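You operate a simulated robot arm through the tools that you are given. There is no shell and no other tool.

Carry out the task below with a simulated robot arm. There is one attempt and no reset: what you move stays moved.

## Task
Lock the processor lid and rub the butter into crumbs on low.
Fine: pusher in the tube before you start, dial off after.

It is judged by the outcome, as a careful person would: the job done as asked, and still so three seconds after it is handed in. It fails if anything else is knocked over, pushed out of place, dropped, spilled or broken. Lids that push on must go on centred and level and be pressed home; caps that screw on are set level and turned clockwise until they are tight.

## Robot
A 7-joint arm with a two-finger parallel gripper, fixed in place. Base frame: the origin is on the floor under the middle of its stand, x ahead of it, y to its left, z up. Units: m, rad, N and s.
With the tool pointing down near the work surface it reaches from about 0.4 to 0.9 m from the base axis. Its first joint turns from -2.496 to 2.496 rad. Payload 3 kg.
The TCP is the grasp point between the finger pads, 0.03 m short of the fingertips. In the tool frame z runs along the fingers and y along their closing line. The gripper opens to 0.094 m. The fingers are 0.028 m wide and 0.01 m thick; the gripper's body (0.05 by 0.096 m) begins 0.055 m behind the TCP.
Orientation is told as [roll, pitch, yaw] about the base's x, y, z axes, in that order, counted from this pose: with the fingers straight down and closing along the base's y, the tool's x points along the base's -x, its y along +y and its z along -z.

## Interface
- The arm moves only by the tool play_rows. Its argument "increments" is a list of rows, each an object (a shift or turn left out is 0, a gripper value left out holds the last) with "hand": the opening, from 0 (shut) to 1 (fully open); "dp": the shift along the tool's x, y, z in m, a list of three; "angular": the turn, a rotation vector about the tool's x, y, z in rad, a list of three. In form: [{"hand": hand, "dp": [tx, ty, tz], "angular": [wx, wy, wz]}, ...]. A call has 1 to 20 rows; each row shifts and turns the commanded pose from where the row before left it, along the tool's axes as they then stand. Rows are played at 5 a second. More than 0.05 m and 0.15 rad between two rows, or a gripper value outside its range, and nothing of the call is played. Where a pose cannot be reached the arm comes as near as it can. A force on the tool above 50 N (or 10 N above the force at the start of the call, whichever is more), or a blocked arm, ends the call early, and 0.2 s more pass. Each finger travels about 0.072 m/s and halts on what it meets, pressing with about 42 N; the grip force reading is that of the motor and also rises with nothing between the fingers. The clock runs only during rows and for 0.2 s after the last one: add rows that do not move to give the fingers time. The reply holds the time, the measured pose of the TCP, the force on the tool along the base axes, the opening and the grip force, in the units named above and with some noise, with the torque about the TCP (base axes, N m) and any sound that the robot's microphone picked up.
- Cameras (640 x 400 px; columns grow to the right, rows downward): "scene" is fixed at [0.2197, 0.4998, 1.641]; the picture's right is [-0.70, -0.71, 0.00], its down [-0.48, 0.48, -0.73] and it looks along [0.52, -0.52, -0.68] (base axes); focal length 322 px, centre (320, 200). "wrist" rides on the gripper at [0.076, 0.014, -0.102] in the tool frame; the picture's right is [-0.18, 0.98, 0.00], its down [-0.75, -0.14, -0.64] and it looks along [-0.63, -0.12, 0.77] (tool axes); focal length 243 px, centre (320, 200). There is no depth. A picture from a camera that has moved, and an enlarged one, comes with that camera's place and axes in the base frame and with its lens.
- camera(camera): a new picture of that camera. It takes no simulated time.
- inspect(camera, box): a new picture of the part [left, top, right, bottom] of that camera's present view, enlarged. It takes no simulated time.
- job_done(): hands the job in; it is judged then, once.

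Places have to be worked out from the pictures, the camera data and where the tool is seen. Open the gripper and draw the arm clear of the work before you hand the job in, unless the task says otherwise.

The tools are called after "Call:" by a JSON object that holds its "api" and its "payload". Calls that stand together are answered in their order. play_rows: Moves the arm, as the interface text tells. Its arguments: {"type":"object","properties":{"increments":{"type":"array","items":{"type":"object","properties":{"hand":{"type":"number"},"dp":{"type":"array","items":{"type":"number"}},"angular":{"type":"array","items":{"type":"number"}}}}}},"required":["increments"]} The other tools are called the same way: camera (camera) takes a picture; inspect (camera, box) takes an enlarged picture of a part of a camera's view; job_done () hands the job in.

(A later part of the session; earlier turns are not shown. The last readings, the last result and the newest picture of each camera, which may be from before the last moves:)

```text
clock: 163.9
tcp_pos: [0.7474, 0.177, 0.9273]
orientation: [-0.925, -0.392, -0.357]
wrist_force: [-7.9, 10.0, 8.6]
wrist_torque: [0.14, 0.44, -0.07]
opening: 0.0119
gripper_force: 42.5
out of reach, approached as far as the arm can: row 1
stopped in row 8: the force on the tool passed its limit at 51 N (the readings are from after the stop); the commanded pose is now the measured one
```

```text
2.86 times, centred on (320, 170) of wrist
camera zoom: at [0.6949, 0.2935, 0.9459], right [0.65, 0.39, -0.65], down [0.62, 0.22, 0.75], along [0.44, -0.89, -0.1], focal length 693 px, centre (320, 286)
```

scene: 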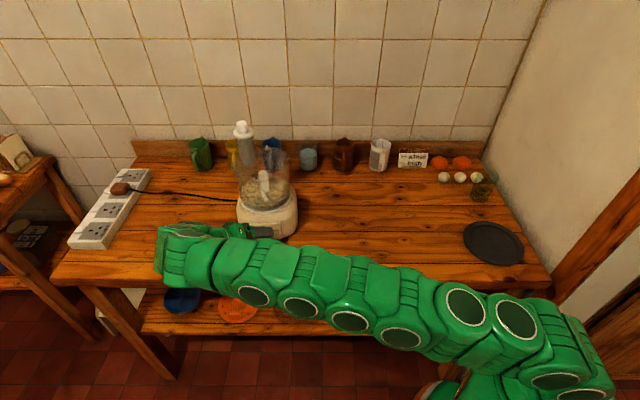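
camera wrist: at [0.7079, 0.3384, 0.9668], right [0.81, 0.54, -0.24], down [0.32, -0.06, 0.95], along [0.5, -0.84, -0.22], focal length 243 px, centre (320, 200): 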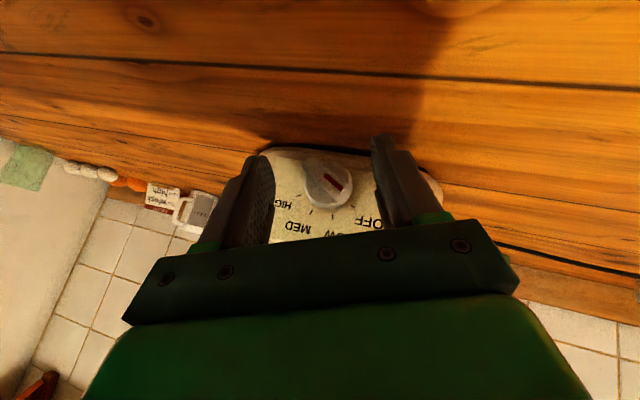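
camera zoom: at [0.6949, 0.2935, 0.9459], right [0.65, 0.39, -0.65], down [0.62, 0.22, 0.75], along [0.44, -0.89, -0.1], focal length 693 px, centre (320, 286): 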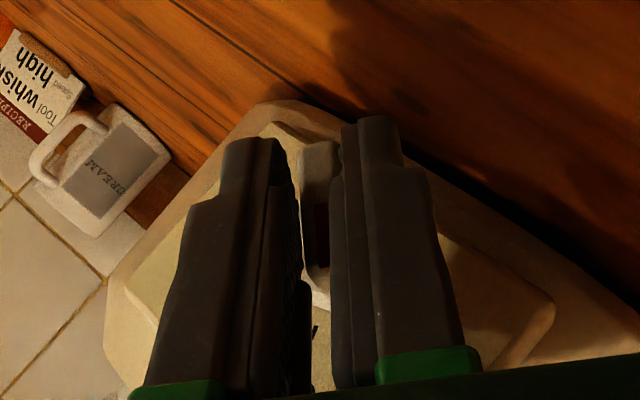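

That went wrong: the withdrawal was out of reach, so the fingers closed on the bar and pushed the processor. I'll open at once and assess.

Call:
{"api": "play_rows", "payload": {"increments": [{"hand": 0.3}, {"hand": 0.6}, {}]}}

Call:
{"api": "camera", "payload": {"camera": "scene"}}

Call:
{"api": "inspect", "payload": {"camera": "wrist", "box": [220, 100, 420, 240]}}

Call:
{"api": "inspect", "payload": {"camera": "scene", "box": [225, 100, 315, 240]}}

```text
clock: 164.7
tcp_pos: [0.748, 0.1769, 0.9289]
orientation: [-0.924, -0.393, -0.357]
wrist_force: [-3.6, -4.4, 8.5]
wrist_torque: [-0.21, 0.16, -0.03]
opening: 0.0509
gripper_force: 0.1
```

```text
taken
```

scene: 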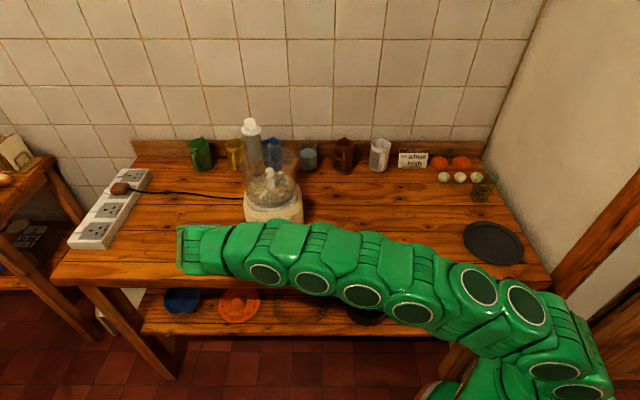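

```text
2.86 times, centred on (320, 170) of wrist
camera zoom: at [0.6956, 0.2922, 0.9457], right [0.65, 0.39, -0.65], down [0.62, 0.22, 0.75], along [0.44, -0.89, -0.1], focal length 693 px, centre (320, 286)
```

zoom: 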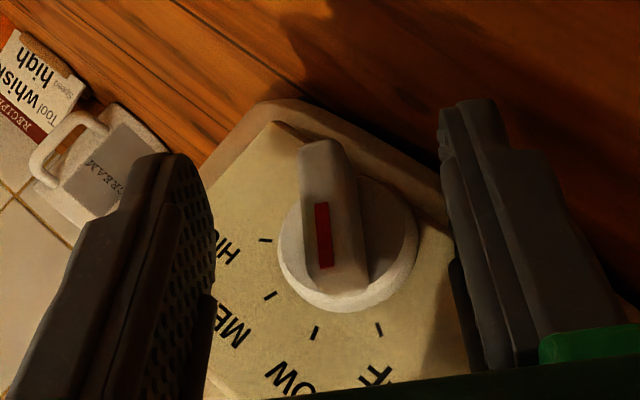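

```text
2.86 times, centred on (270, 170) of scene
camera zoom: at [0.2197, 0.4998, 1.641], right [-0.7, -0.71, 0.0], down [-0.48, 0.48, -0.73], along [0.52, -0.52, -0.68], focal length 921 px, centre (463, 286)
```

zoom: 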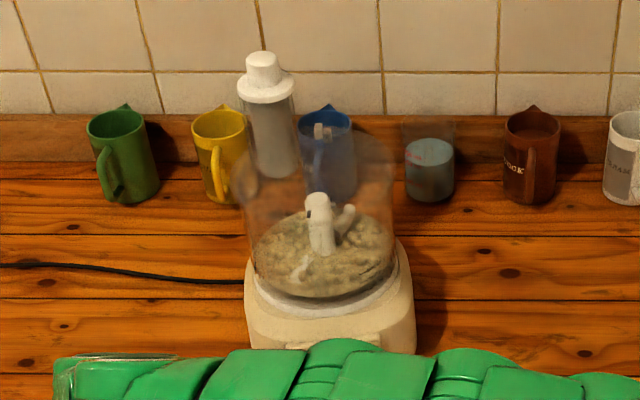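

The processor has been shoved about 4 cm in all, but it's upright, with lid, pusher and contents intact and the blade stopped. I'll withdraw straight out from the knob with the fingers open, checking reach as I go.

Call:
{"api": "play_rows", "payload": {"increments": [{"hand": 0.65, "dp": [0.0085, -0.0005, -0.0052]}, {"dp": [0.0085, -0.0005, -0.0052]}, {}]}}

Call:
{"api": "inspect", "payload": {"camera": "wrist", "box": [220, 100, 420, 240]}}

```text
clock: 165.5
tcp_pos: [0.7348, 0.1897, 0.9295]
orientation: [-0.923, -0.395, -0.358]
wrist_force: [17.4, -11.1, 20.8]
wrist_torque: [-0.6, -1.01, 0.02]
opening: 0.0544
gripper_force: 0.1
```

```text
2.86 times, centred on (320, 170) of wrist
camera zoom: at [0.682, 0.3059, 0.9468], right [0.65, 0.39, -0.65], down [0.62, 0.22, 0.75], along [0.44, -0.89, -0.1], focal length 693 px, centre (320, 286)
```

zoom: 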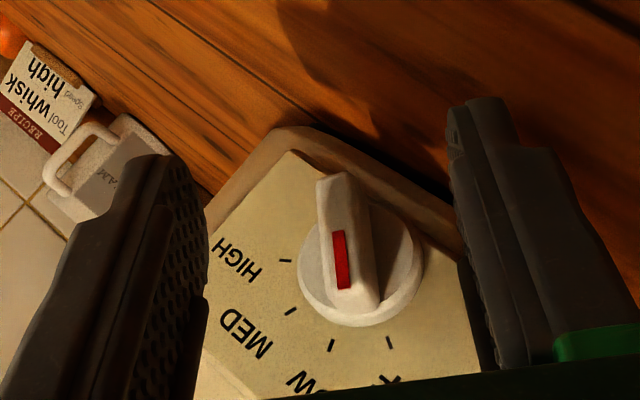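

A fingertip is dragging on the counter. I'll raise it a few millimetres while withdrawing further.

Call:
{"api": "play_rows", "payload": {"increments": [{"dp": [-0.0023, -0.0044, -0.0033]}, {"dp": [0.0128, -0.0007, -0.0079]}, {"dp": [0.0128, -0.0007, -0.0079]}, {}]}}

Call:
{"api": "camera", "payload": {"camera": "wrist"}}

```text
clock: 166.5
tcp_pos: [0.7111, 0.2093, 0.9345]
orientation: [-0.922, -0.393, -0.358]
wrist_force: [0.6, -0.5, 0.0]
wrist_torque: [-0.01, 0.0, -0.05]
opening: 0.061
gripper_force: 0.0
```

```text
taken
camera wrist: at [0.6585, 0.3263, 0.9517], right [0.65, 0.39, -0.65], down [0.62, 0.22, 0.75], along [0.44, -0.89, -0.1], focal length 243 px, centre (320, 200)
```

wrist: 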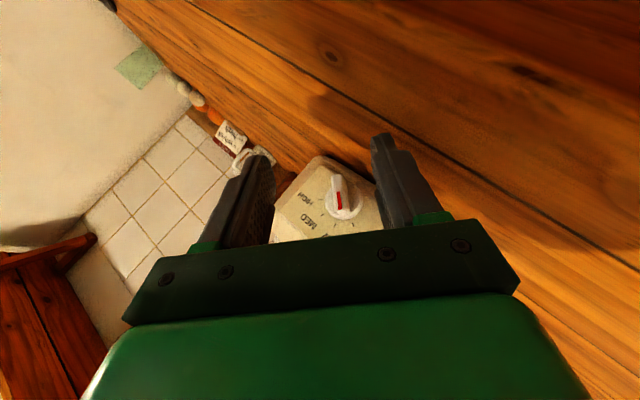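

Clear of everything. I'll lift and rotate back to an upright posture, then look at the whole scene.

Call:
{"api": "play_rows", "payload": {"increments": [{"dp": [-0.0153, -0.0295, -0.0222]}, {"dp": [-0.0153, -0.0295, -0.0222]}, {"angular": [-0.113, 0, 0.0774]}, {"angular": [-0.113, 0, 0.0774]}, {"angular": [-0.113, 0, 0.0774]}, {"angular": [-0.113, 0, 0.0774]}, {"angular": [-0.113, 0, 0.0774]}, {"angular": [-0.113, 0, 0.0774]}, {}, {}]}}

Call:
{"api": "camera", "payload": {"camera": "wrist"}}

Call:
{"api": "camera", "payload": {"camera": "scene"}}

```text
clock: 168.7
tcp_pos: [0.7118, 0.2102, 1.0134]
orientation: [-0.007, -0.602, -0.82]
wrist_force: [0.8, -0.2, -0.3]
wrist_torque: [0.0, 0.02, -0.01]
opening: 0.0609
gripper_force: 0.1
```

```text
taken
camera wrist: at [0.6395, 0.3091, 1.0552], right [0.83, 0.56, 0.1], down [0.08, -0.28, 0.96], along [0.56, -0.78, -0.27], focal length 243 px, centre (320, 200)
```

wrist: 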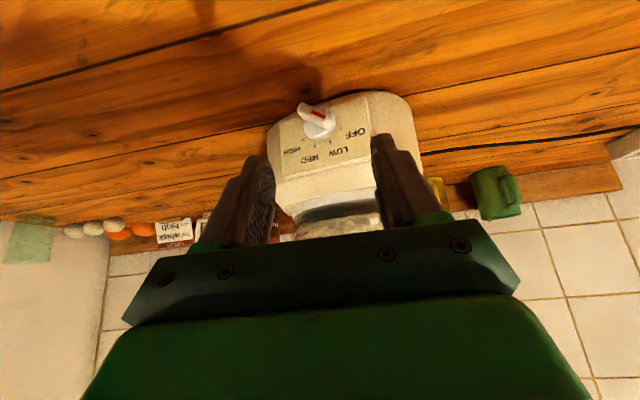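

```text
taken
```

scene: 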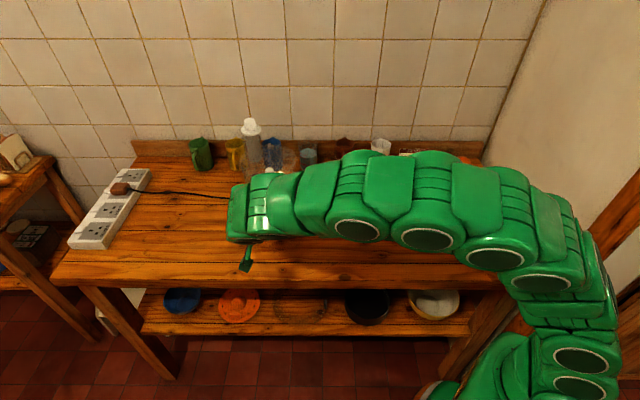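

I'll zoom in on the dial from here to get its new position and pointer angle.

Call:
{"api": "inspect", "payload": {"camera": "wrist", "box": [250, 80, 430, 240]}}

Call:
{"api": "inspect", "payload": {"camera": "wrist", "box": [270, 90, 380, 180]}}

```text
2.50 times, centred on (340, 160) of wrist
camera zoom: at [0.6395, 0.3091, 1.0552], right [0.83, 0.56, 0.1], down [0.08, -0.28, 0.96], along [0.56, -0.78, -0.27], focal length 606 px, centre (270, 300)
```

zoom: 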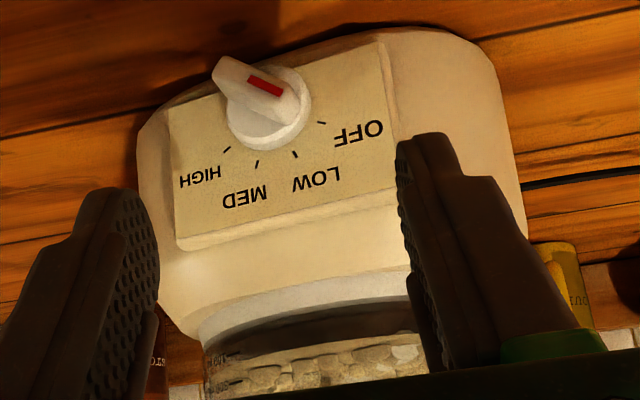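

```text
4.44 times, centred on (325, 135) of wrist
camera zoom: at [0.6395, 0.3091, 1.0552], right [0.83, 0.56, 0.1], down [0.08, -0.28, 0.96], along [0.56, -0.78, -0.27], focal length 1078 px, centre (298, 489)
```

zoom: 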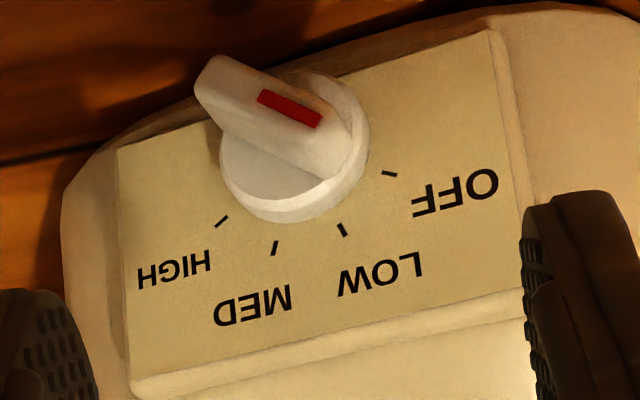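

The pointer is about 8–10° short of OFF, and the processor has turned about 9° and shifted 4 cm. First the dial: I'll press straight down on the red end with closed fingers, since a downward push won't slide the base. Lining up outside it.

Call:
{"api": "play_rows", "payload": {"increments": [{"hand": 0, "angular": [-0.0518, 0, -0.0754]}, {"angular": [-0.0518, 0, -0.0754]}, {"angular": [0, 0.1, 0]}, {"dp": [0.016, -0.0006, 0.0136]}, {"dp": [0.016, -0.0006, 0.0136]}, {}, {}]}}

Call:
{"api": "inspect", "payload": {"camera": "wrist", "box": [220, 80, 420, 240]}}

```text
clock: 170.3
tcp_pos: [0.701, 0.2203, 0.9738]
orientation: [-0.006, -0.501, -0.639]
wrist_force: [-0.8, 0.2, 0.3]
wrist_torque: [0.01, 0.0, 0.0]
opening: 0.0
gripper_force: 33.5
```

```text
2.50 times, centred on (320, 160) of wrist
camera zoom: at [0.6158, 0.301, 1.0266], right [0.72, 0.69, 0.08], down [0.2, -0.32, 0.93], along [0.67, -0.65, -0.37], focal length 606 px, centre (320, 300)
```

zoom: 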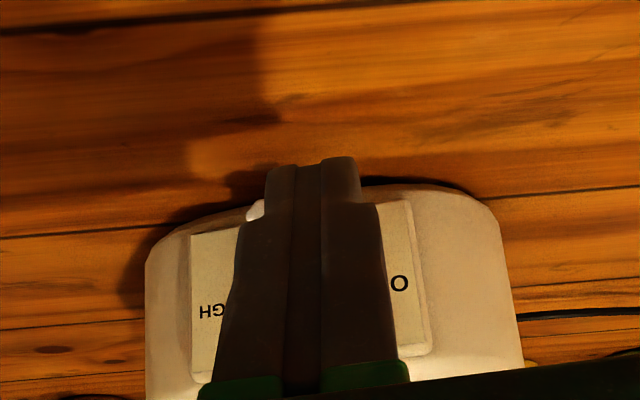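

Square on to the panel now. I'll move in above the red end.

Call:
{"api": "play_rows", "payload": {"increments": [{"dp": [-0.0183, 0, 0.01]}, {"dp": [-0.0183, 0, 0.01]}, {"dp": [-0.0183, 0, 0.01]}, {}, {}]}}

Call:
{"api": "inspect", "payload": {"camera": "wrist", "box": [220, 80, 420, 240]}}

```text
clock: 171.5
tcp_pos: [0.7505, 0.183, 0.9728]
orientation: [-0.007, -0.501, -0.639]
wrist_force: [-0.1, 0.4, 0.2]
wrist_torque: [0.03, -0.01, 0.0]
opening: 0.0
gripper_force: 33.0
```

```text
2.50 times, centred on (320, 160) of wrist
camera zoom: at [0.6653, 0.2646, 1.0266], right [0.72, 0.69, 0.08], down [0.2, -0.32, 0.93], along [0.67, -0.65, -0.37], focal length 606 px, centre (320, 300)
```

zoom: 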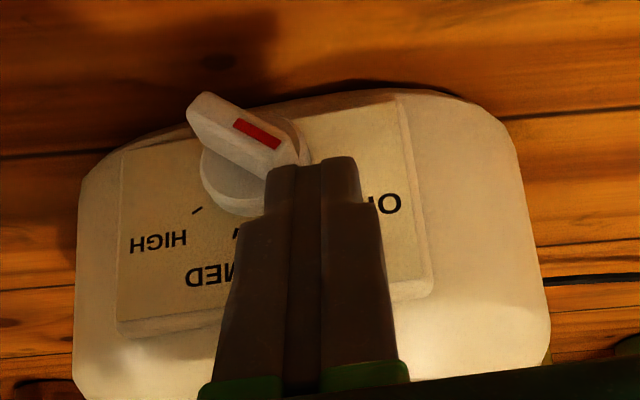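

The fingertips are just above the red end. Lowering in steps.

Call:
{"api": "play_rows", "payload": {"increments": [{"dp": [0.0038, 0, 0.007]}, {"dp": [0.0019, 0, 0.0035]}, {}]}}

Call:
{"api": "inspect", "payload": {"camera": "wrist", "box": [220, 80, 420, 240]}}

```text
clock: 172.3
tcp_pos: [0.7496, 0.1821, 0.9605]
orientation: [-0.01, -0.502, -0.637]
wrist_force: [-0.9, 0.7, -1.0]
wrist_torque: [-0.01, -0.02, -0.01]
opening: 0.0002
gripper_force: 33.6
```

```text
2.50 times, centred on (320, 160) of wrist
camera zoom: at [0.6644, 0.263, 1.0147], right [0.72, 0.69, 0.08], down [0.2, -0.32, 0.93], along [0.67, -0.65, -0.37], focal length 606 px, centre (320, 300)
```

zoom: 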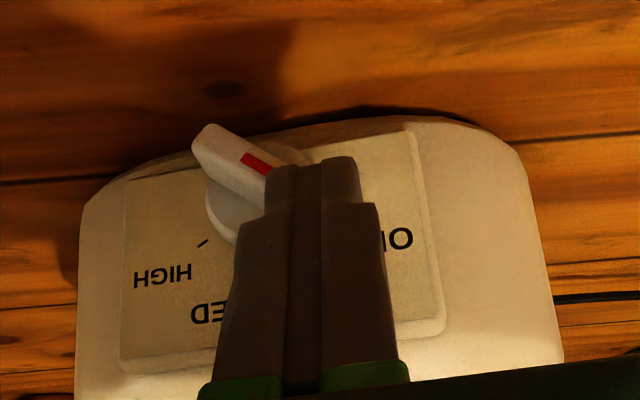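

Call:
{"api": "play_rows", "payload": {"increments": [{"dp": [0.0014, 0, 0.0026]}, {}]}}

Call:
{"api": "play_rows", "payload": {"increments": [{"dp": [0.001, 0, 0.0018]}, {}]}}

Call:
{"api": "inspect", "payload": {"camera": "wrist", "box": [220, 80, 420, 240]}}

```text
clock: 172.9
tcp_pos: [0.7493, 0.1818, 0.9585]
orientation: [-0.008, -0.5, -0.638]
wrist_force: [0.2, -0.4, -0.2]
wrist_torque: [0.04, 0.01, 0.0]
opening: 0.0002
gripper_force: 33.7
```

```text
clock: 173.5
tcp_pos: [0.7491, 0.1801, 0.956]
orientation: [-0.008, -0.502, -0.638]
wrist_force: [-0.9, -0.1, 0.5]
wrist_torque: [0.01, 0.01, 0.01]
opening: 0.0003
gripper_force: 33.5
```

```text
2.50 times, centred on (320, 160) of wrist
camera zoom: at [0.6648, 0.2627, 1.0099], right [0.72, 0.69, 0.08], down [0.2, -0.32, 0.93], along [0.67, -0.65, -0.37], focal length 606 px, centre (320, 300)
```

zoom: 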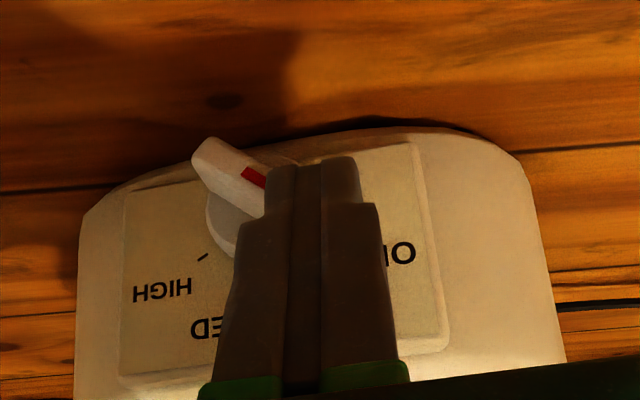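

Call:
{"api": "play_rows", "payload": {"increments": [{"dp": [0.001, 0, 0.0018]}, {}]}}

Call:
{"api": "play_rows", "payload": {"increments": [{"dp": [0.001, 0, 0.0018]}, {}]}}

Call:
{"api": "inspect", "payload": {"camera": "wrist", "box": [220, 80, 420, 240]}}

```text
clock: 174.1
tcp_pos: [0.7497, 0.1815, 0.9552]
orientation: [-0.006, -0.503, -0.637]
wrist_force: [6.8, 4.7, 10.7]
wrist_torque: [-0.07, -0.28, 0.15]
opening: 0.0
gripper_force: 33.5
```

```text
clock: 174.7
tcp_pos: [0.7504, 0.1823, 0.9542]
orientation: [-0.007, -0.5, -0.637]
wrist_force: [6.3, 21.0, 17.8]
wrist_torque: [0.2, -0.3, 0.29]
opening: 0.0001
gripper_force: 32.6
```

```text
2.50 times, centred on (320, 160) of wrist
camera zoom: at [0.6645, 0.2632, 1.0065], right [0.72, 0.69, 0.08], down [0.2, -0.32, 0.93], along [0.67, -0.65, -0.37], focal length 606 px, centre (320, 300)
```

zoom: 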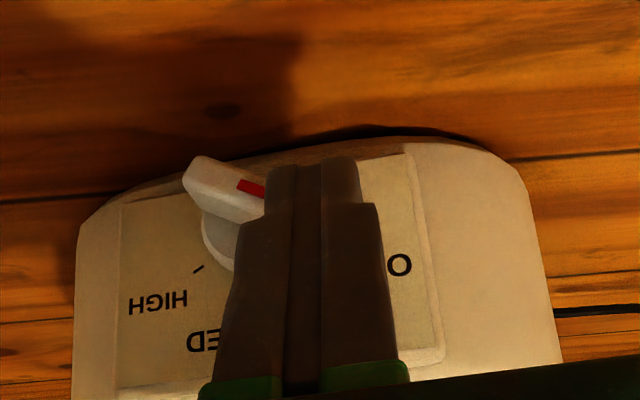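

The fingertips are catching the bar's end face from the left. I'll lift 4 mm, shift 7 mm toward the knob's centre and press down on its top instead.

Call:
{"api": "play_rows", "payload": {"increments": [{"dp": [-0.0024, 0, -0.0044]}, {"dp": [0, -0.007, 0]}, {"dp": [0.0012, 0, 0.0022]}, {}]}}

Call:
{"api": "inspect", "payload": {"camera": "wrist", "box": [220, 80, 420, 240]}}

```text
clock: 175.7
tcp_pos: [0.745, 0.1768, 0.9578]
orientation: [-0.006, -0.503, -0.635]
wrist_force: [1.9, 12.0, 29.5]
wrist_torque: [-0.27, -0.28, 0.1]
opening: 0.0
gripper_force: 33.3
```

```text
2.50 times, centred on (320, 160) of wrist
camera zoom: at [0.66, 0.2571, 1.0109], right [0.72, 0.69, 0.08], down [0.2, -0.32, 0.93], along [0.67, -0.65, -0.37], focal length 606 px, centre (320, 300)
```

zoom: 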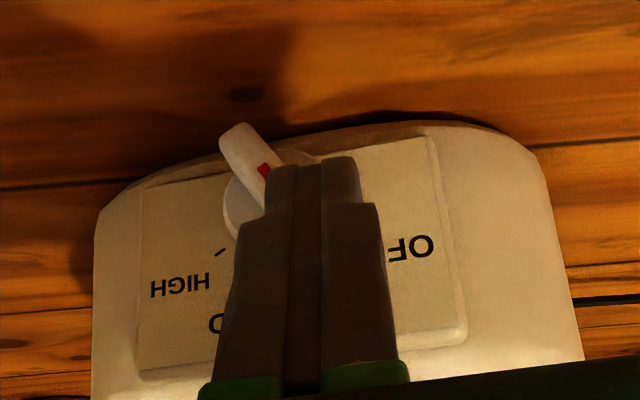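

The sideways shift dragged the pointer back toward LOW. I'll lift well clear and check both the dial and the blade.

Call:
{"api": "play_rows", "payload": {"increments": [{"dp": [-0.0072, 0, -0.0132]}, {"dp": [-0.0048, 0, -0.0088]}, {}]}}

Call:
{"api": "inspect", "payload": {"camera": "wrist", "box": [220, 60, 420, 220]}}

Call:
{"api": "inspect", "payload": {"camera": "scene", "box": [225, 130, 325, 230]}}

```text
clock: 176.5
tcp_pos: [0.7454, 0.1742, 0.9816]
orientation: [-0.009, -0.5, -0.639]
wrist_force: [0.2, -0.3, 0.7]
wrist_torque: [0.02, -0.04, -0.01]
opening: 0.0
gripper_force: 32.7
```

```text
2.50 times, centred on (320, 140) of wrist
camera zoom: at [0.661, 0.2564, 1.0356], right [0.72, 0.69, 0.08], down [0.2, -0.32, 0.93], along [0.67, -0.65, -0.37], focal length 606 px, centre (320, 350)
```

zoom: 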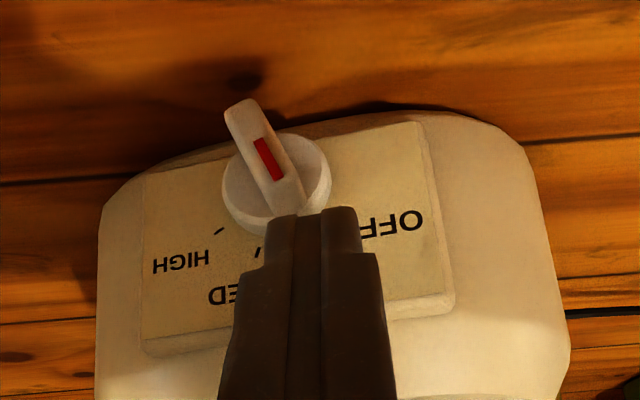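

```text
4.00 times, centred on (275, 180) of scene
camera zoom: at [0.2197, 0.4998, 1.641], right [-0.7, -0.71, 0.0], down [-0.48, 0.48, -0.73], along [0.52, -0.52, -0.68], focal length 1289 px, centre (500, 280)
```

zoom: 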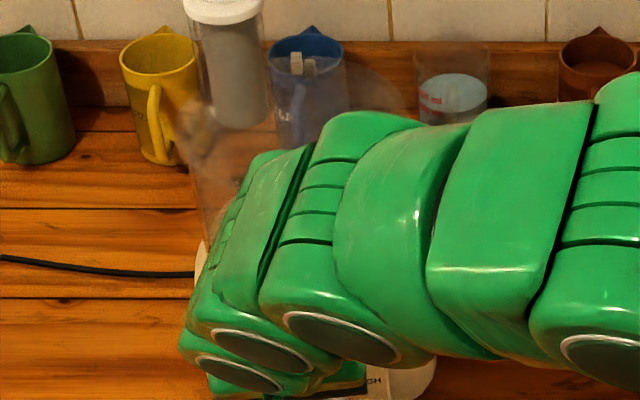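

It's back at LOW, so the motor may be running. I'll go to the right side of the pointer with the fingers still closed, lower beside it and push it left to OFF.

Call:
{"api": "play_rows", "payload": {"increments": [{"dp": [0, -0.028, 0]}, {"dp": [0.0067, 0, 0.0123]}, {"dp": [0.0067, 0, 0.0123]}, {}]}}

Call:
{"api": "inspect", "payload": {"camera": "wrist", "box": [220, 60, 420, 220]}}

```text
clock: 177.5
tcp_pos: [0.7285, 0.153, 0.9529]
orientation: [-0.005, -0.501, -0.636]
wrist_force: [-0.1, 0.1, 1.0]
wrist_torque: [-0.02, 0.0, 0.01]
opening: 0.0001
gripper_force: 33.5
```

```text
2.50 times, centred on (320, 140) of wrist
camera zoom: at [0.6435, 0.234, 1.0069], right [0.72, 0.69, 0.08], down [0.2, -0.32, 0.93], along [0.67, -0.65, -0.37], focal length 606 px, centre (320, 350)
```

zoom: 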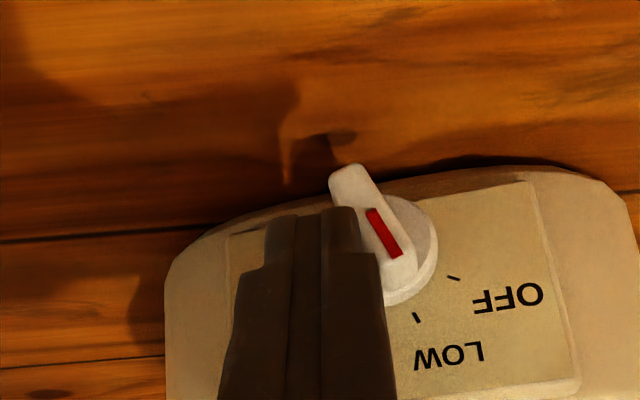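

Good view: the pointer is on LOW with my fingers just to its right. Pushing left now.

Call:
{"api": "play_rows", "payload": {"increments": [{"dp": [0, 0.004, 0]}, {"dp": [0, 0.004, 0]}, {}]}}

Call:
{"api": "inspect", "payload": {"camera": "wrist", "box": [220, 60, 420, 220]}}

```text
clock: 178.3
tcp_pos: [0.7323, 0.1583, 0.9539]
orientation: [-0.009, -0.5, -0.638]
wrist_force: [-2.1, -0.5, 1.2]
wrist_torque: [-0.07, -0.01, 0.0]
opening: 0.0003
gripper_force: 32.8
```

```text
2.50 times, centred on (320, 140) of wrist
camera zoom: at [0.6482, 0.2394, 1.0062], right [0.72, 0.69, 0.08], down [0.2, -0.32, 0.93], along [0.67, -0.65, -0.37], focal length 606 px, centre (320, 350)
```

zoom: 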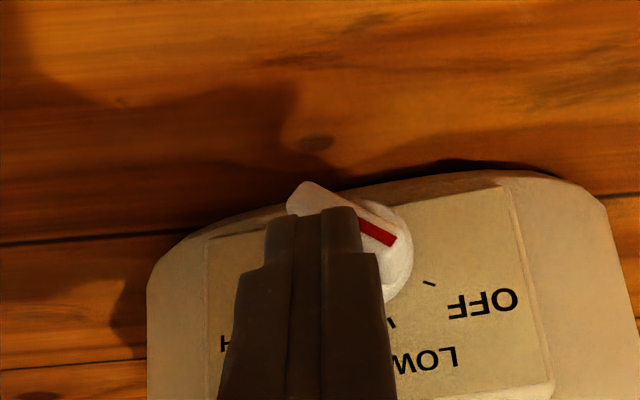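

That turned it easily, almost onto OFF with barely 2 N. One more small push.

Call:
{"api": "play_rows", "payload": {"increments": [{"dp": [0, 0.0015, 0]}, {}]}}

Call:
{"api": "inspect", "payload": {"camera": "wrist", "box": [220, 60, 420, 220]}}

```text
clock: 178.9
tcp_pos: [0.7345, 0.1603, 0.953]
orientation: [-0.008, -0.501, -0.638]
wrist_force: [0.5, 0.7, 0.8]
wrist_torque: [0.02, 0.02, 0.01]
opening: 0.0001
gripper_force: 33.2
```

```text
2.50 times, centred on (320, 140) of wrist
camera zoom: at [0.6499, 0.2415, 1.0065], right [0.72, 0.69, 0.08], down [0.2, -0.32, 0.93], along [0.67, -0.65, -0.37], focal length 606 px, centre (320, 350)
```

zoom: 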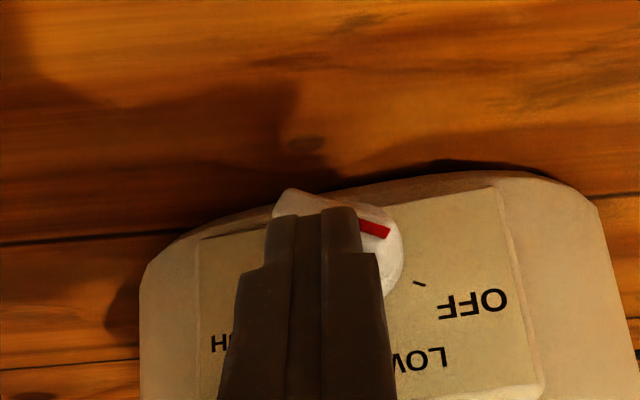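

The pointer is right on OFF. I'll ease away to the right, lift straight up, then check the blade.

Call:
{"api": "play_rows", "payload": {"increments": [{"dp": [0, -0.003, 0]}, {"dp": [-0.0096, 0, -0.0175]}, {"dp": [-0.0096, 0, -0.0175]}, {}]}}

Call:
{"api": "inspect", "payload": {"camera": "wrist", "box": [220, 40, 420, 220]}}

```text
clock: 179.9
tcp_pos: [0.7323, 0.1584, 0.9937]
orientation: [-0.006, -0.502, -0.635]
wrist_force: [0.1, -0.6, 1.1]
wrist_torque: [0.0, -0.03, -0.03]
opening: 0.0001
gripper_force: 33.0
```

```text
2.22 times, centred on (320, 130) of wrist
camera zoom: at [0.6478, 0.239, 1.0474], right [0.72, 0.69, 0.08], down [0.2, -0.32, 0.93], along [0.67, -0.65, -0.37], focal length 539 px, centre (320, 356)
```

zoom: 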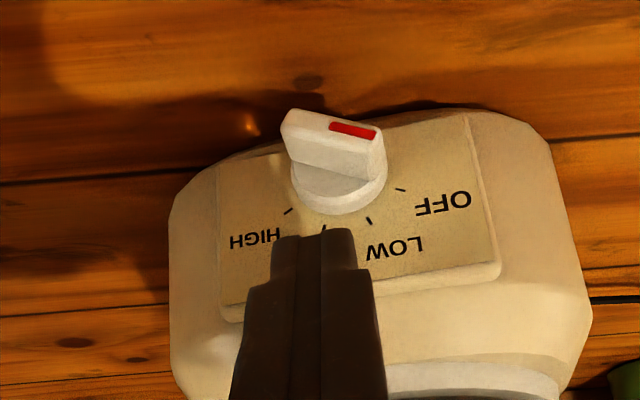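

The pointer is on OFF. I'll withdraw outward and up to get a clear scene view.

Call:
{"api": "play_rows", "payload": {"increments": [{"dp": [0.0351, 0, -0.0192]}, {"dp": [0.0351, 0, -0.0192]}, {"dp": [-0.0216, 0, -0.0395]}, {"dp": [-0.0216, 0, -0.0395]}, {"dp": [-0.0216, 0, -0.0395]}, {}]}}

Call:
{"api": "camera", "payload": {"camera": "scene"}}

Call:
{"api": "camera", "payload": {"camera": "wrist"}}

```text
clock: 181.3
tcp_pos: [0.6695, 0.2056, 1.1274]
orientation: [-0.008, -0.5, -0.638]
wrist_force: [0.3, 0.2, 0.5]
wrist_torque: [-0.01, 0.02, 0.01]
opening: 0.0
gripper_force: 33.4
```

```text
taken
```

scene: 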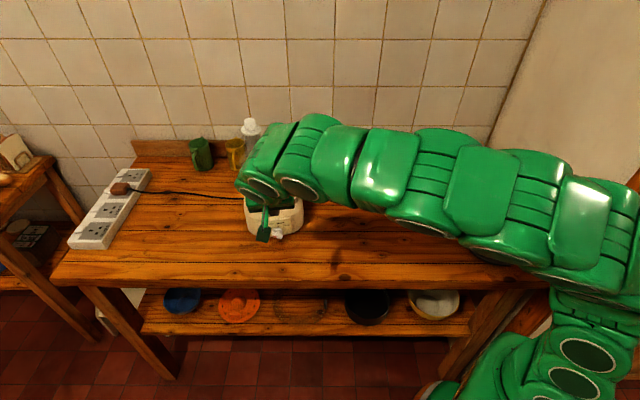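

```text
taken
camera wrist: at [0.5848, 0.2864, 1.181], right [0.72, 0.69, 0.08], down [0.2, -0.32, 0.93], along [0.67, -0.65, -0.37], focal length 243 px, centre (320, 200)
```

wrist: 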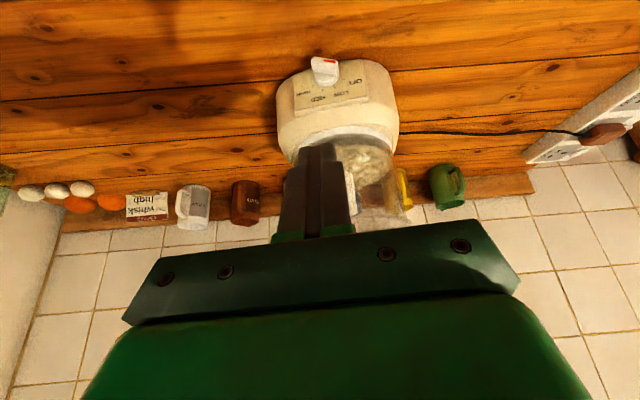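

The arm still blocks the scene camera. I'll pull back further.

Call:
{"api": "play_rows", "payload": {"increments": [{"dp": [-0.0049, -0.031, -0.0258]}, {"dp": [-0.0049, -0.031, -0.0258]}, {"dp": [-0.0049, -0.031, -0.0258]}, {"dp": [-0.0049, -0.031, -0.0258]}, {"dp": [-0.0049, -0.031, -0.0258]}, {"dp": [-0.0049, -0.031, -0.0258]}, {}]}}

Call:
{"api": "camera", "payload": {"camera": "scene"}}

Call:
{"api": "inspect", "payload": {"camera": "scene", "box": [225, 105, 325, 250]}}

```text
clock: 182.9
tcp_pos: [0.5188, 0.0843, 1.2766]
orientation: [-0.008, -0.501, -0.637]
wrist_force: [-0.1, -0.1, -0.2]
wrist_torque: [-0.02, -0.03, 0.0]
opening: 0.0
gripper_force: 33.2
```

```text
taken
```

scene: 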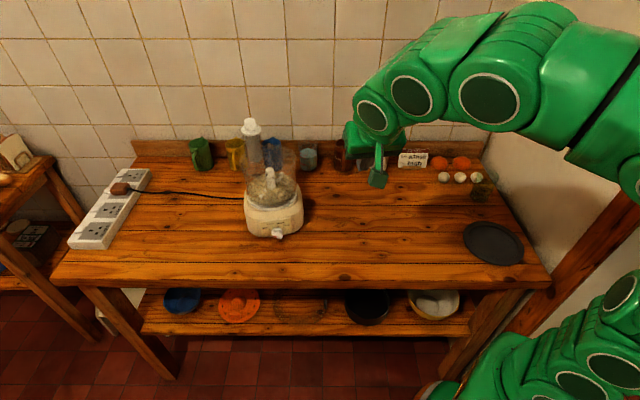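

```text
2.76 times, centred on (275, 178) of scene
camera zoom: at [0.2197, 0.4998, 1.641], right [-0.7, -0.71, 0.0], down [-0.48, 0.48, -0.73], along [0.52, -0.52, -0.68], focal length 889 px, centre (444, 262)
```

zoom: 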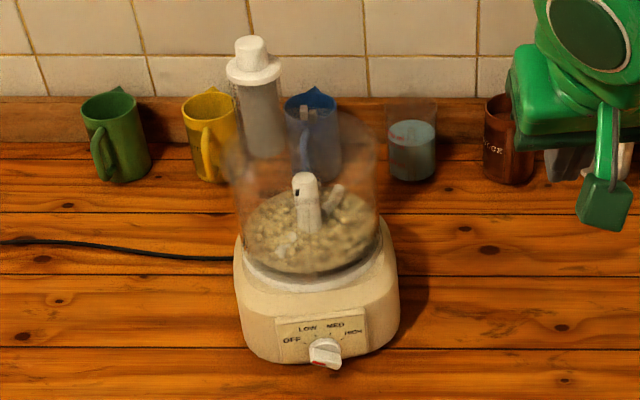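

Clear view now. I'll zoom in on the contents, the lid's tab and the dial.

Call:
{"api": "inspect", "payload": {"camera": "scene", "box": [240, 160, 300, 215]}}

Call:
{"api": "inspect", "payload": {"camera": "scene", "box": [245, 120, 295, 170]}}

Call:
{"api": "inspect", "payload": {"camera": "scene", "box": [250, 205, 300, 245]}}

Call:
{"api": "play_rows", "payload": {"increments": [{}, {}]}}

Call:
{"api": "inspect", "payload": {"camera": "scene", "box": [240, 160, 300, 215]}}

```text
7.27 times, centred on (270, 188) of scene
camera zoom: at [0.2197, 0.4998, 1.641], right [-0.7, -0.71, 0.0], down [-0.48, 0.48, -0.73], along [0.52, -0.52, -0.68], focal length 2344 px, centre (684, 291)
```

zoom: 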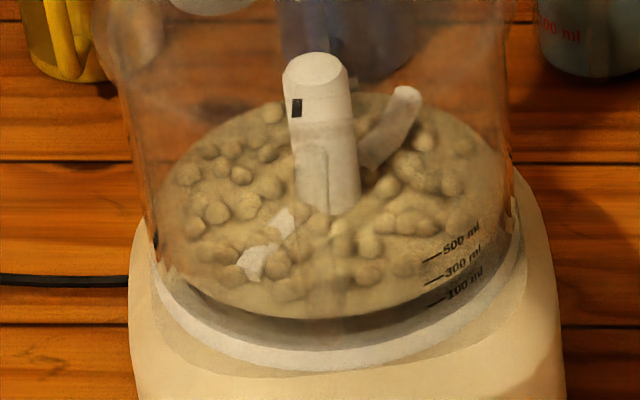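

```text
8.00 times, centred on (270, 145) of scene
camera zoom: at [0.2197, 0.4998, 1.641], right [-0.7, -0.71, 0.0], down [-0.48, 0.48, -0.73], along [0.52, -0.52, -0.68], focal length 2578 px, centre (720, 640)
```

zoom: 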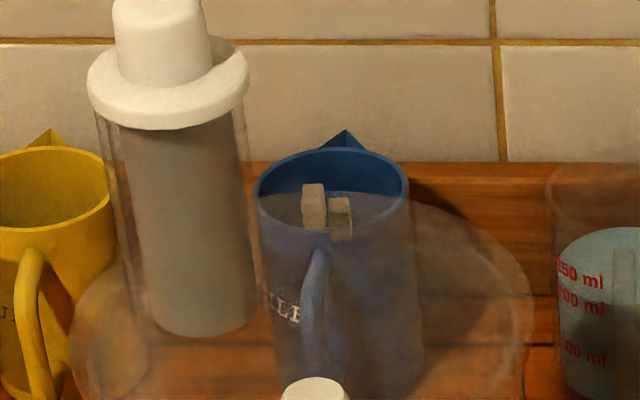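

```text
10.00 times, centred on (275, 225) of scene
camera zoom: at [0.2197, 0.4998, 1.641], right [-0.7, -0.71, 0.0], down [-0.48, 0.48, -0.73], along [0.52, -0.52, -0.68], focal length 3223 px, centre (770, -50)
```

zoom: 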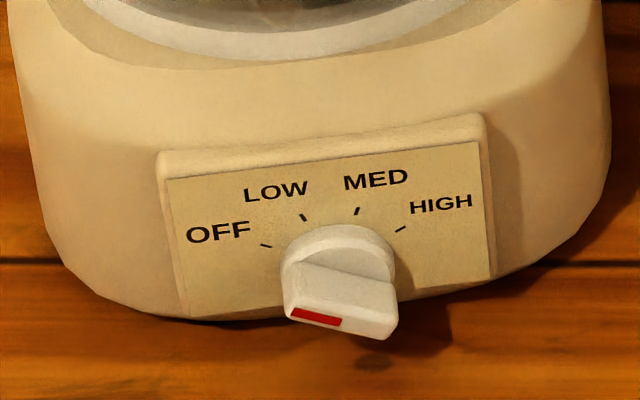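

```text
clock: 183.5
tcp_pos: [0.5196, 0.0853, 1.278]
orientation: [-0.007, -0.501, -0.636]
wrist_force: [0.0, 0.1, -0.4]
wrist_torque: [0.02, 0.02, 0.05]
opening: 0.0
gripper_force: 33.1
```

```text
7.27 times, centred on (270, 188) of scene
camera zoom: at [0.2197, 0.4998, 1.641], right [-0.7, -0.71, 0.0], down [-0.48, 0.48, -0.73], along [0.52, -0.52, -0.68], focal length 2344 px, centre (684, 291)
```

zoom: 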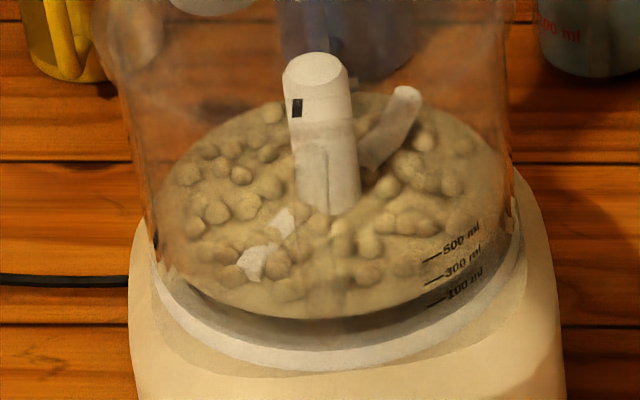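

The blade is stopped, the contents are crumbs, the lid's tab is against the catch, the pusher is in and the dial is on OFF. The processor ended up about 4 cm from its place and turned about 9°, so I'd like to ease it back. I'll first turn the tool to push squarely on its right side.

Call:
{"api": "play_rows", "payload": {"increments": [{"angular": [-0.0687, 0, -0.1254]}, {"angular": [-0.0687, 0, -0.1254]}, {"angular": [-0.0687, 0, -0.1254]}, {"angular": [-0.0687, 0, -0.1254]}, {"angular": [-0.0687, 0, -0.1254]}, {"angular": [-0.0687, 0, -0.1254]}, {"angular": [-0.0687, 0, -0.1254]}, {"angular": [-0.0687, 0, -0.1254]}, {"angular": [-0.0687, 0, -0.1254]}, {"angular": [-0.0687, 0, -0.1254]}, {"angular": [-0.0687, 0, -0.1254]}, {}]}}

Call:
{"api": "camera", "payload": {"camera": "wrist"}}

Call:
{"api": "camera", "payload": {"camera": "scene"}}

```text
clock: 186.1
tcp_pos: [0.5188, 0.089, 1.279]
orientation: [0.0, -0.494, 0.931]
wrist_force: [-0.2, -0.2, -0.1]
wrist_torque: [0.01, -0.01, -0.01]
opening: 0.0
gripper_force: 33.3
```

```text
taken
camera wrist: at [0.4383, 0.0032, 1.3334], right [-0.69, 0.72, 0.09], down [0.33, 0.2, 0.92], along [0.64, 0.67, -0.38], focal length 243 px, centre (320, 200)
```

wrist: 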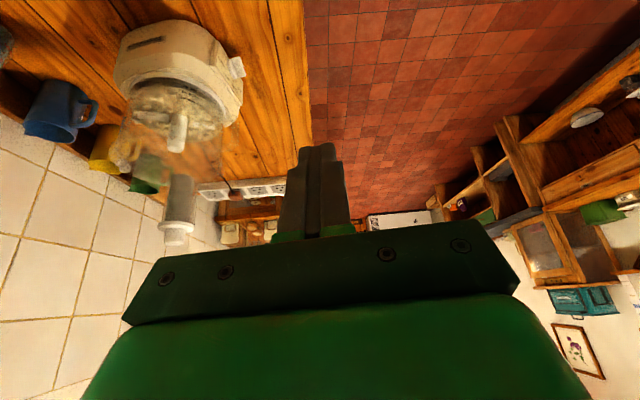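

```text
taken
```

scene: 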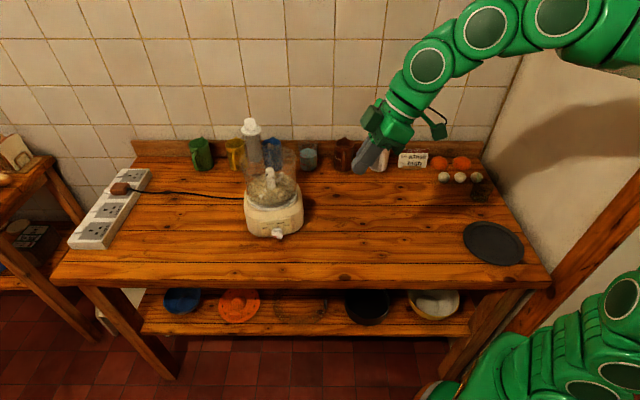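

The orientation is reachable. From here I can see the processor's right side, so I'll zoom in to pick the contact point.

Call:
{"api": "inspect", "payload": {"camera": "wrist", "box": [90, 0, 270, 150]}}

Call:
{"api": "inspect", "payload": {"camera": "scene", "box": [230, 170, 330, 250]}}

```text
2.67 times, centred on (180, 75) of wrist
camera zoom: at [0.4383, 0.0032, 1.3334], right [-0.69, 0.72, 0.09], down [0.33, 0.2, 0.92], along [0.64, 0.67, -0.38], focal length 647 px, centre (693, 533)
```

zoom: 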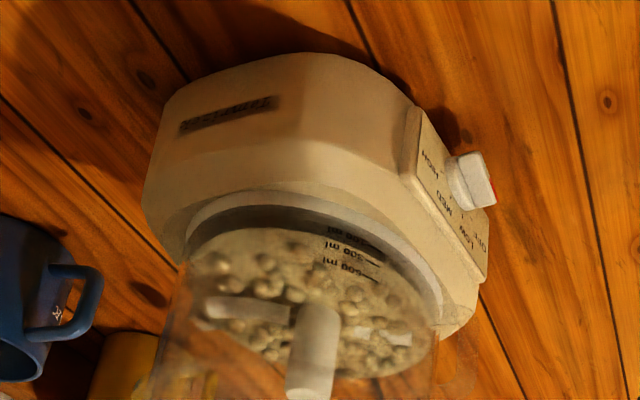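

```text
5.00 times, centred on (280, 210) of scene
camera zoom: at [0.2197, 0.4998, 1.641], right [-0.7, -0.71, 0.0], down [-0.48, 0.48, -0.73], along [0.52, -0.52, -0.68], focal length 1611 px, centre (520, 150)
```

zoom: 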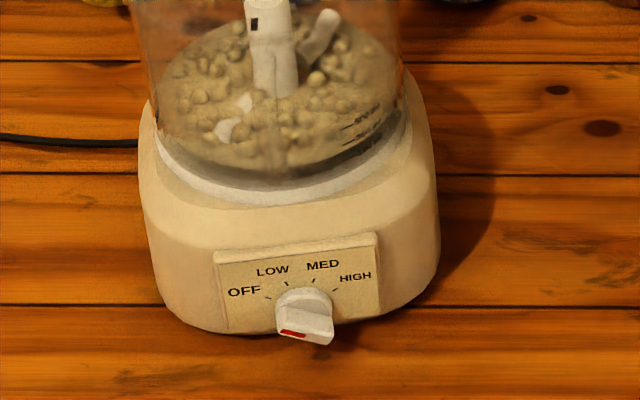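

The flat right face passes through (0.80, 0.011) at the label, which is about where I want to push to shift it and turn it back. I'll approach to the side of it.

Call:
{"api": "play_rows", "payload": {"increments": [{"dp": [0.0113, -0.034, 0.0222]}, {"dp": [0.0113, -0.034, 0.0222]}, {"dp": [0.0113, -0.034, 0.0222]}, {"dp": [0.0113, -0.034, 0.0222]}, {"dp": [0.0113, -0.034, 0.0222]}, {"dp": [0.0113, -0.034, 0.0222]}, {"dp": [0.0113, -0.034, 0.0222]}, {"dp": [0.0112, -0.0344, 0.0219]}, {}]}}

Call:
{"api": "camera", "payload": {"camera": "scene"}}

Call:
{"api": "camera", "payload": {"camera": "wrist"}}

```text
clock: 188.1
tcp_pos: [0.7395, -0.0702, 1.0773]
orientation: [0.001, -0.495, 0.929]
wrist_force: [1.0, -0.1, -0.5]
wrist_torque: [0.0, 0.03, 0.02]
opening: 0.0
gripper_force: 33.2
```

```text
taken
```

scene: 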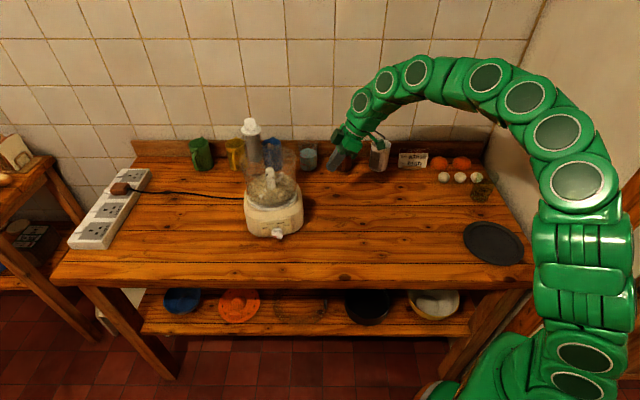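

```text
taken
camera wrist: at [0.6581, -0.1553, 1.1326], right [-0.69, 0.72, 0.09], down [0.33, 0.2, 0.92], along [0.64, 0.67, -0.37], focal length 243 px, centre (320, 200)
```

wrist: 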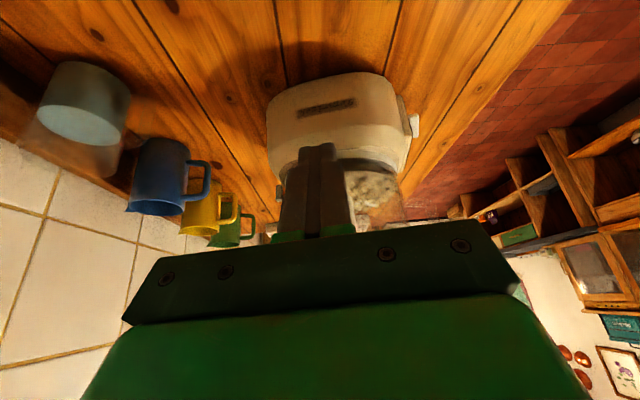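

Well lined up: the fingers point at the label in the middle of the right side. Lowering to base height.

Call:
{"api": "play_rows", "payload": {"increments": [{"dp": [0.0207, 0, 0.0385]}, {"dp": [0.0207, 0, 0.0385]}, {"dp": [0.0207, 0, 0.0385]}, {}, {}]}}

Call:
{"api": "camera", "payload": {"camera": "wrist"}}

Call:
{"api": "inspect", "payload": {"camera": "scene", "box": [230, 130, 390, 250]}}

```text
clock: 189.3
tcp_pos: [0.7415, -0.0724, 0.9473]
orientation: [0.003, -0.493, 0.931]
wrist_force: [-0.6, -0.9, 0.4]
wrist_torque: [0.03, -0.02, 0.0]
opening: 0.0
gripper_force: 33.3
```

```text
taken
camera wrist: at [0.6592, -0.1567, 1.0025], right [-0.69, 0.72, 0.09], down [0.33, 0.2, 0.92], along [0.64, 0.67, -0.38], focal length 243 px, centre (320, 200)
```

wrist: 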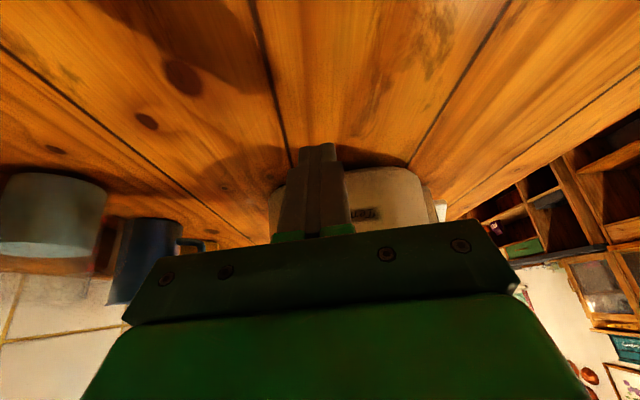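

```text
3.33 times, centred on (310, 190) of scene
camera zoom: at [0.2197, 0.4998, 1.641], right [-0.7, -0.71, 0.0], down [-0.48, 0.48, -0.73], along [0.52, -0.52, -0.68], focal length 1074 px, centre (353, 233)
```

zoom: 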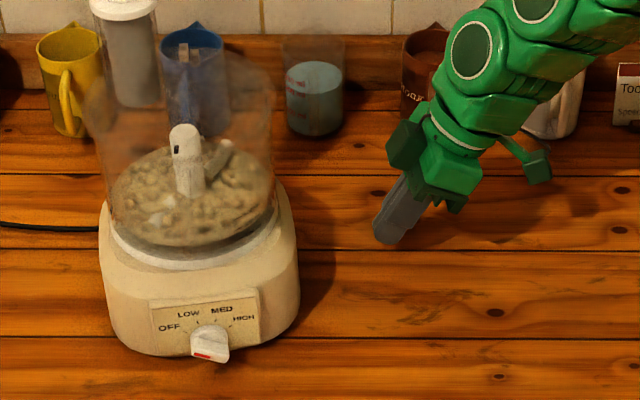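

I'll move forward toward the face; contact should come after about 76 mm.

Call:
{"api": "play_rows", "payload": {"increments": [{"dp": [-0.0264, 0, 0.0142]}, {"dp": [-0.0264, 0, 0.0142]}, {"dp": [-0.0088, 0, 0.0047]}, {}]}}

Call:
{"api": "inspect", "payload": {"camera": "scene", "box": [230, 130, 390, 250]}}

```text
clock: 190.3
tcp_pos: [0.7838, -0.0144, 0.9484]
orientation: [0.002, -0.494, 0.93]
wrist_force: [-0.1, -0.3, 0.1]
wrist_torque: [-0.03, -0.05, 0.01]
opening: 0.0002
gripper_force: 33.1
```

```text
3.33 times, centred on (310, 190) of scene
camera zoom: at [0.2197, 0.4998, 1.641], right [-0.7, -0.71, 0.0], down [-0.48, 0.48, -0.73], along [0.52, -0.52, -0.68], focal length 1074 px, centre (353, 233)
```

zoom: 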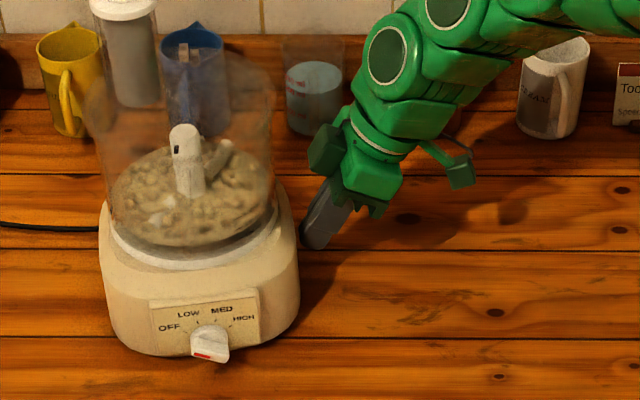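

Almost touching. I'll push gently in small steps, watching the force and the processor.

Call:
{"api": "play_rows", "payload": {"increments": [{"dp": [-0.0035, 0, 0.0019]}, {"dp": [-0.0035, 0, 0.0019]}, {"dp": [-0.0035, 0, 0.0019]}, {}]}}

Call:
{"api": "inspect", "payload": {"camera": "scene", "box": [230, 130, 390, 250]}}

```text
clock: 191.3
tcp_pos: [0.7904, -0.0048, 0.9488]
orientation: [0.001, -0.494, 0.93]
wrist_force: [-9.1, -18.6, 2.4]
wrist_torque: [-0.33, 0.11, -0.05]
opening: 0.0001
gripper_force: 33.1
```

```text
3.33 times, centred on (310, 190) of scene
camera zoom: at [0.2197, 0.4998, 1.641], right [-0.7, -0.71, 0.0], down [-0.48, 0.48, -0.73], along [0.52, -0.52, -0.68], focal length 1074 px, centre (353, 233)
```

zoom: 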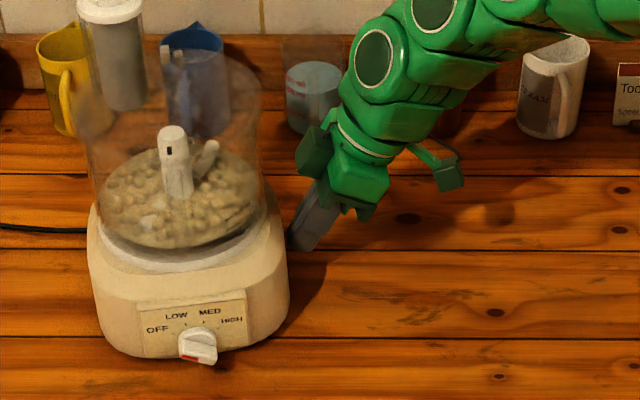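

It's sliding back smoothly at about 20 N. I'll steer slightly more toward +y to match the original position.

Call:
{"api": "play_rows", "payload": {"increments": [{"dp": [-0.0029, 0.0011, 0.0016]}, {"dp": [-0.0029, 0.0011, 0.0016]}, {"dp": [-0.0029, 0.0011, 0.0016]}, {"dp": [-0.0029, 0.0011, 0.0016]}, {}]}}

Call:
{"api": "inspect", "payload": {"camera": "scene", "box": [230, 130, 390, 250]}}

```text
clock: 192.5
tcp_pos: [0.7936, 0.0066, 0.9488]
orientation: [0.001, -0.495, 0.93]
wrist_force: [-7.8, -16.5, 5.7]
wrist_torque: [-0.26, -0.03, -0.02]
opening: 0.0002
gripper_force: 32.7
```

```text
3.33 times, centred on (310, 190) of scene
camera zoom: at [0.2197, 0.4998, 1.641], right [-0.7, -0.71, 0.0], down [-0.48, 0.48, -0.73], along [0.52, -0.52, -0.68], focal length 1074 px, centre (353, 233)
```

zoom: 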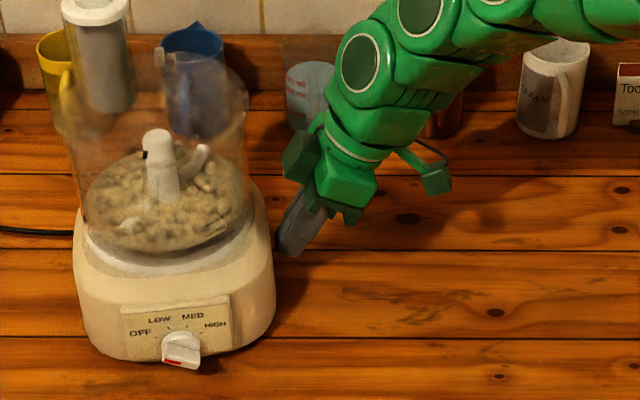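

It's moving well but not rotating back. I'll back off, shift 25 mm toward the front of that side and push there so it also turns clockwise.

Call:
{"api": "play_rows", "payload": {"increments": [{"dp": [0.0053, 0, -0.0028]}, {"dp": [0, 0.0125, 0]}, {"dp": [0, 0.0125, 0]}, {"dp": [-0.0035, 0, 0.0019]}, {}]}}

Call:
{"api": "play_rows", "payload": {"increments": [{"dp": [-0.0031, 0.0008, 0.0017]}, {"dp": [-0.0031, 0.0008, 0.0017]}, {"dp": [-0.0031, 0.0008, 0.0017]}, {}]}}

Call:
{"api": "inspect", "payload": {"camera": "scene", "box": [230, 130, 390, 250]}}

```text
clock: 193.7
tcp_pos: [0.7706, 0.0205, 0.9482]
orientation: [0.002, -0.493, 0.931]
wrist_force: [-0.2, -1.1, -0.4]
wrist_torque: [-0.04, 0.01, 0.01]
opening: 0.0
gripper_force: 33.1
```

```text
clock: 194.7
tcp_pos: [0.777, 0.0325, 0.9475]
orientation: [0.001, -0.496, 0.93]
wrist_force: [-10.4, -11.6, 8.5]
wrist_torque: [-0.09, 0.0, 0.03]
opening: 0.0001
gripper_force: 32.5
```

```text
3.33 times, centred on (310, 190) of scene
camera zoom: at [0.2197, 0.4998, 1.641], right [-0.7, -0.71, 0.0], down [-0.48, 0.48, -0.73], along [0.52, -0.52, -0.68], focal length 1074 px, centre (353, 233)
```

zoom: 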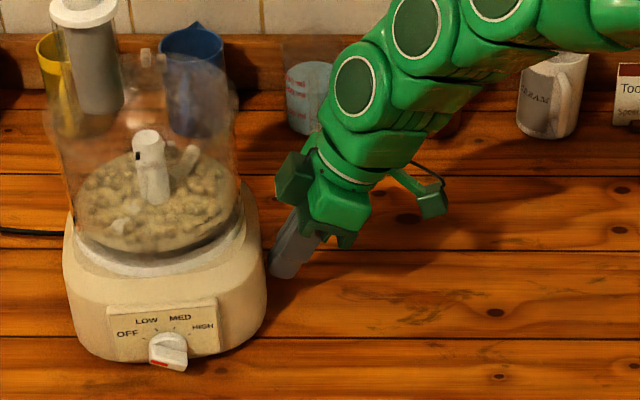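

Turning back nicely. A bit more in the same manner.

Call:
{"api": "play_rows", "payload": {"increments": [{"dp": [-0.0028, 0.0015, 0.0015]}, {"dp": [-0.0028, 0.0015, 0.0015]}, {"dp": [-0.0028, 0.0015, 0.0015]}, {}]}}

Call:
{"api": "inspect", "payload": {"camera": "scene", "box": [230, 130, 390, 250]}}

```text
clock: 195.7
tcp_pos: [0.7785, 0.0429, 0.9484]
orientation: [0.002, -0.493, 0.93]
wrist_force: [-6.5, -10.4, 0.5]
wrist_torque: [-0.22, 0.07, -0.1]
opening: 0.0
gripper_force: 33.3
```

```text
3.33 times, centred on (310, 190) of scene
camera zoom: at [0.2197, 0.4998, 1.641], right [-0.7, -0.71, 0.0], down [-0.48, 0.48, -0.73], along [0.52, -0.52, -0.68], focal length 1074 px, centre (353, 233)
```

zoom: 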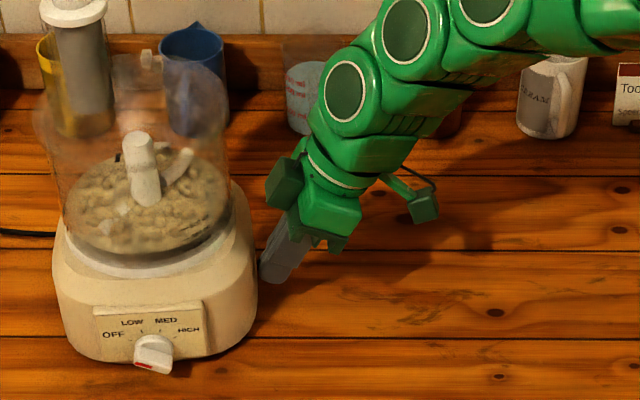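

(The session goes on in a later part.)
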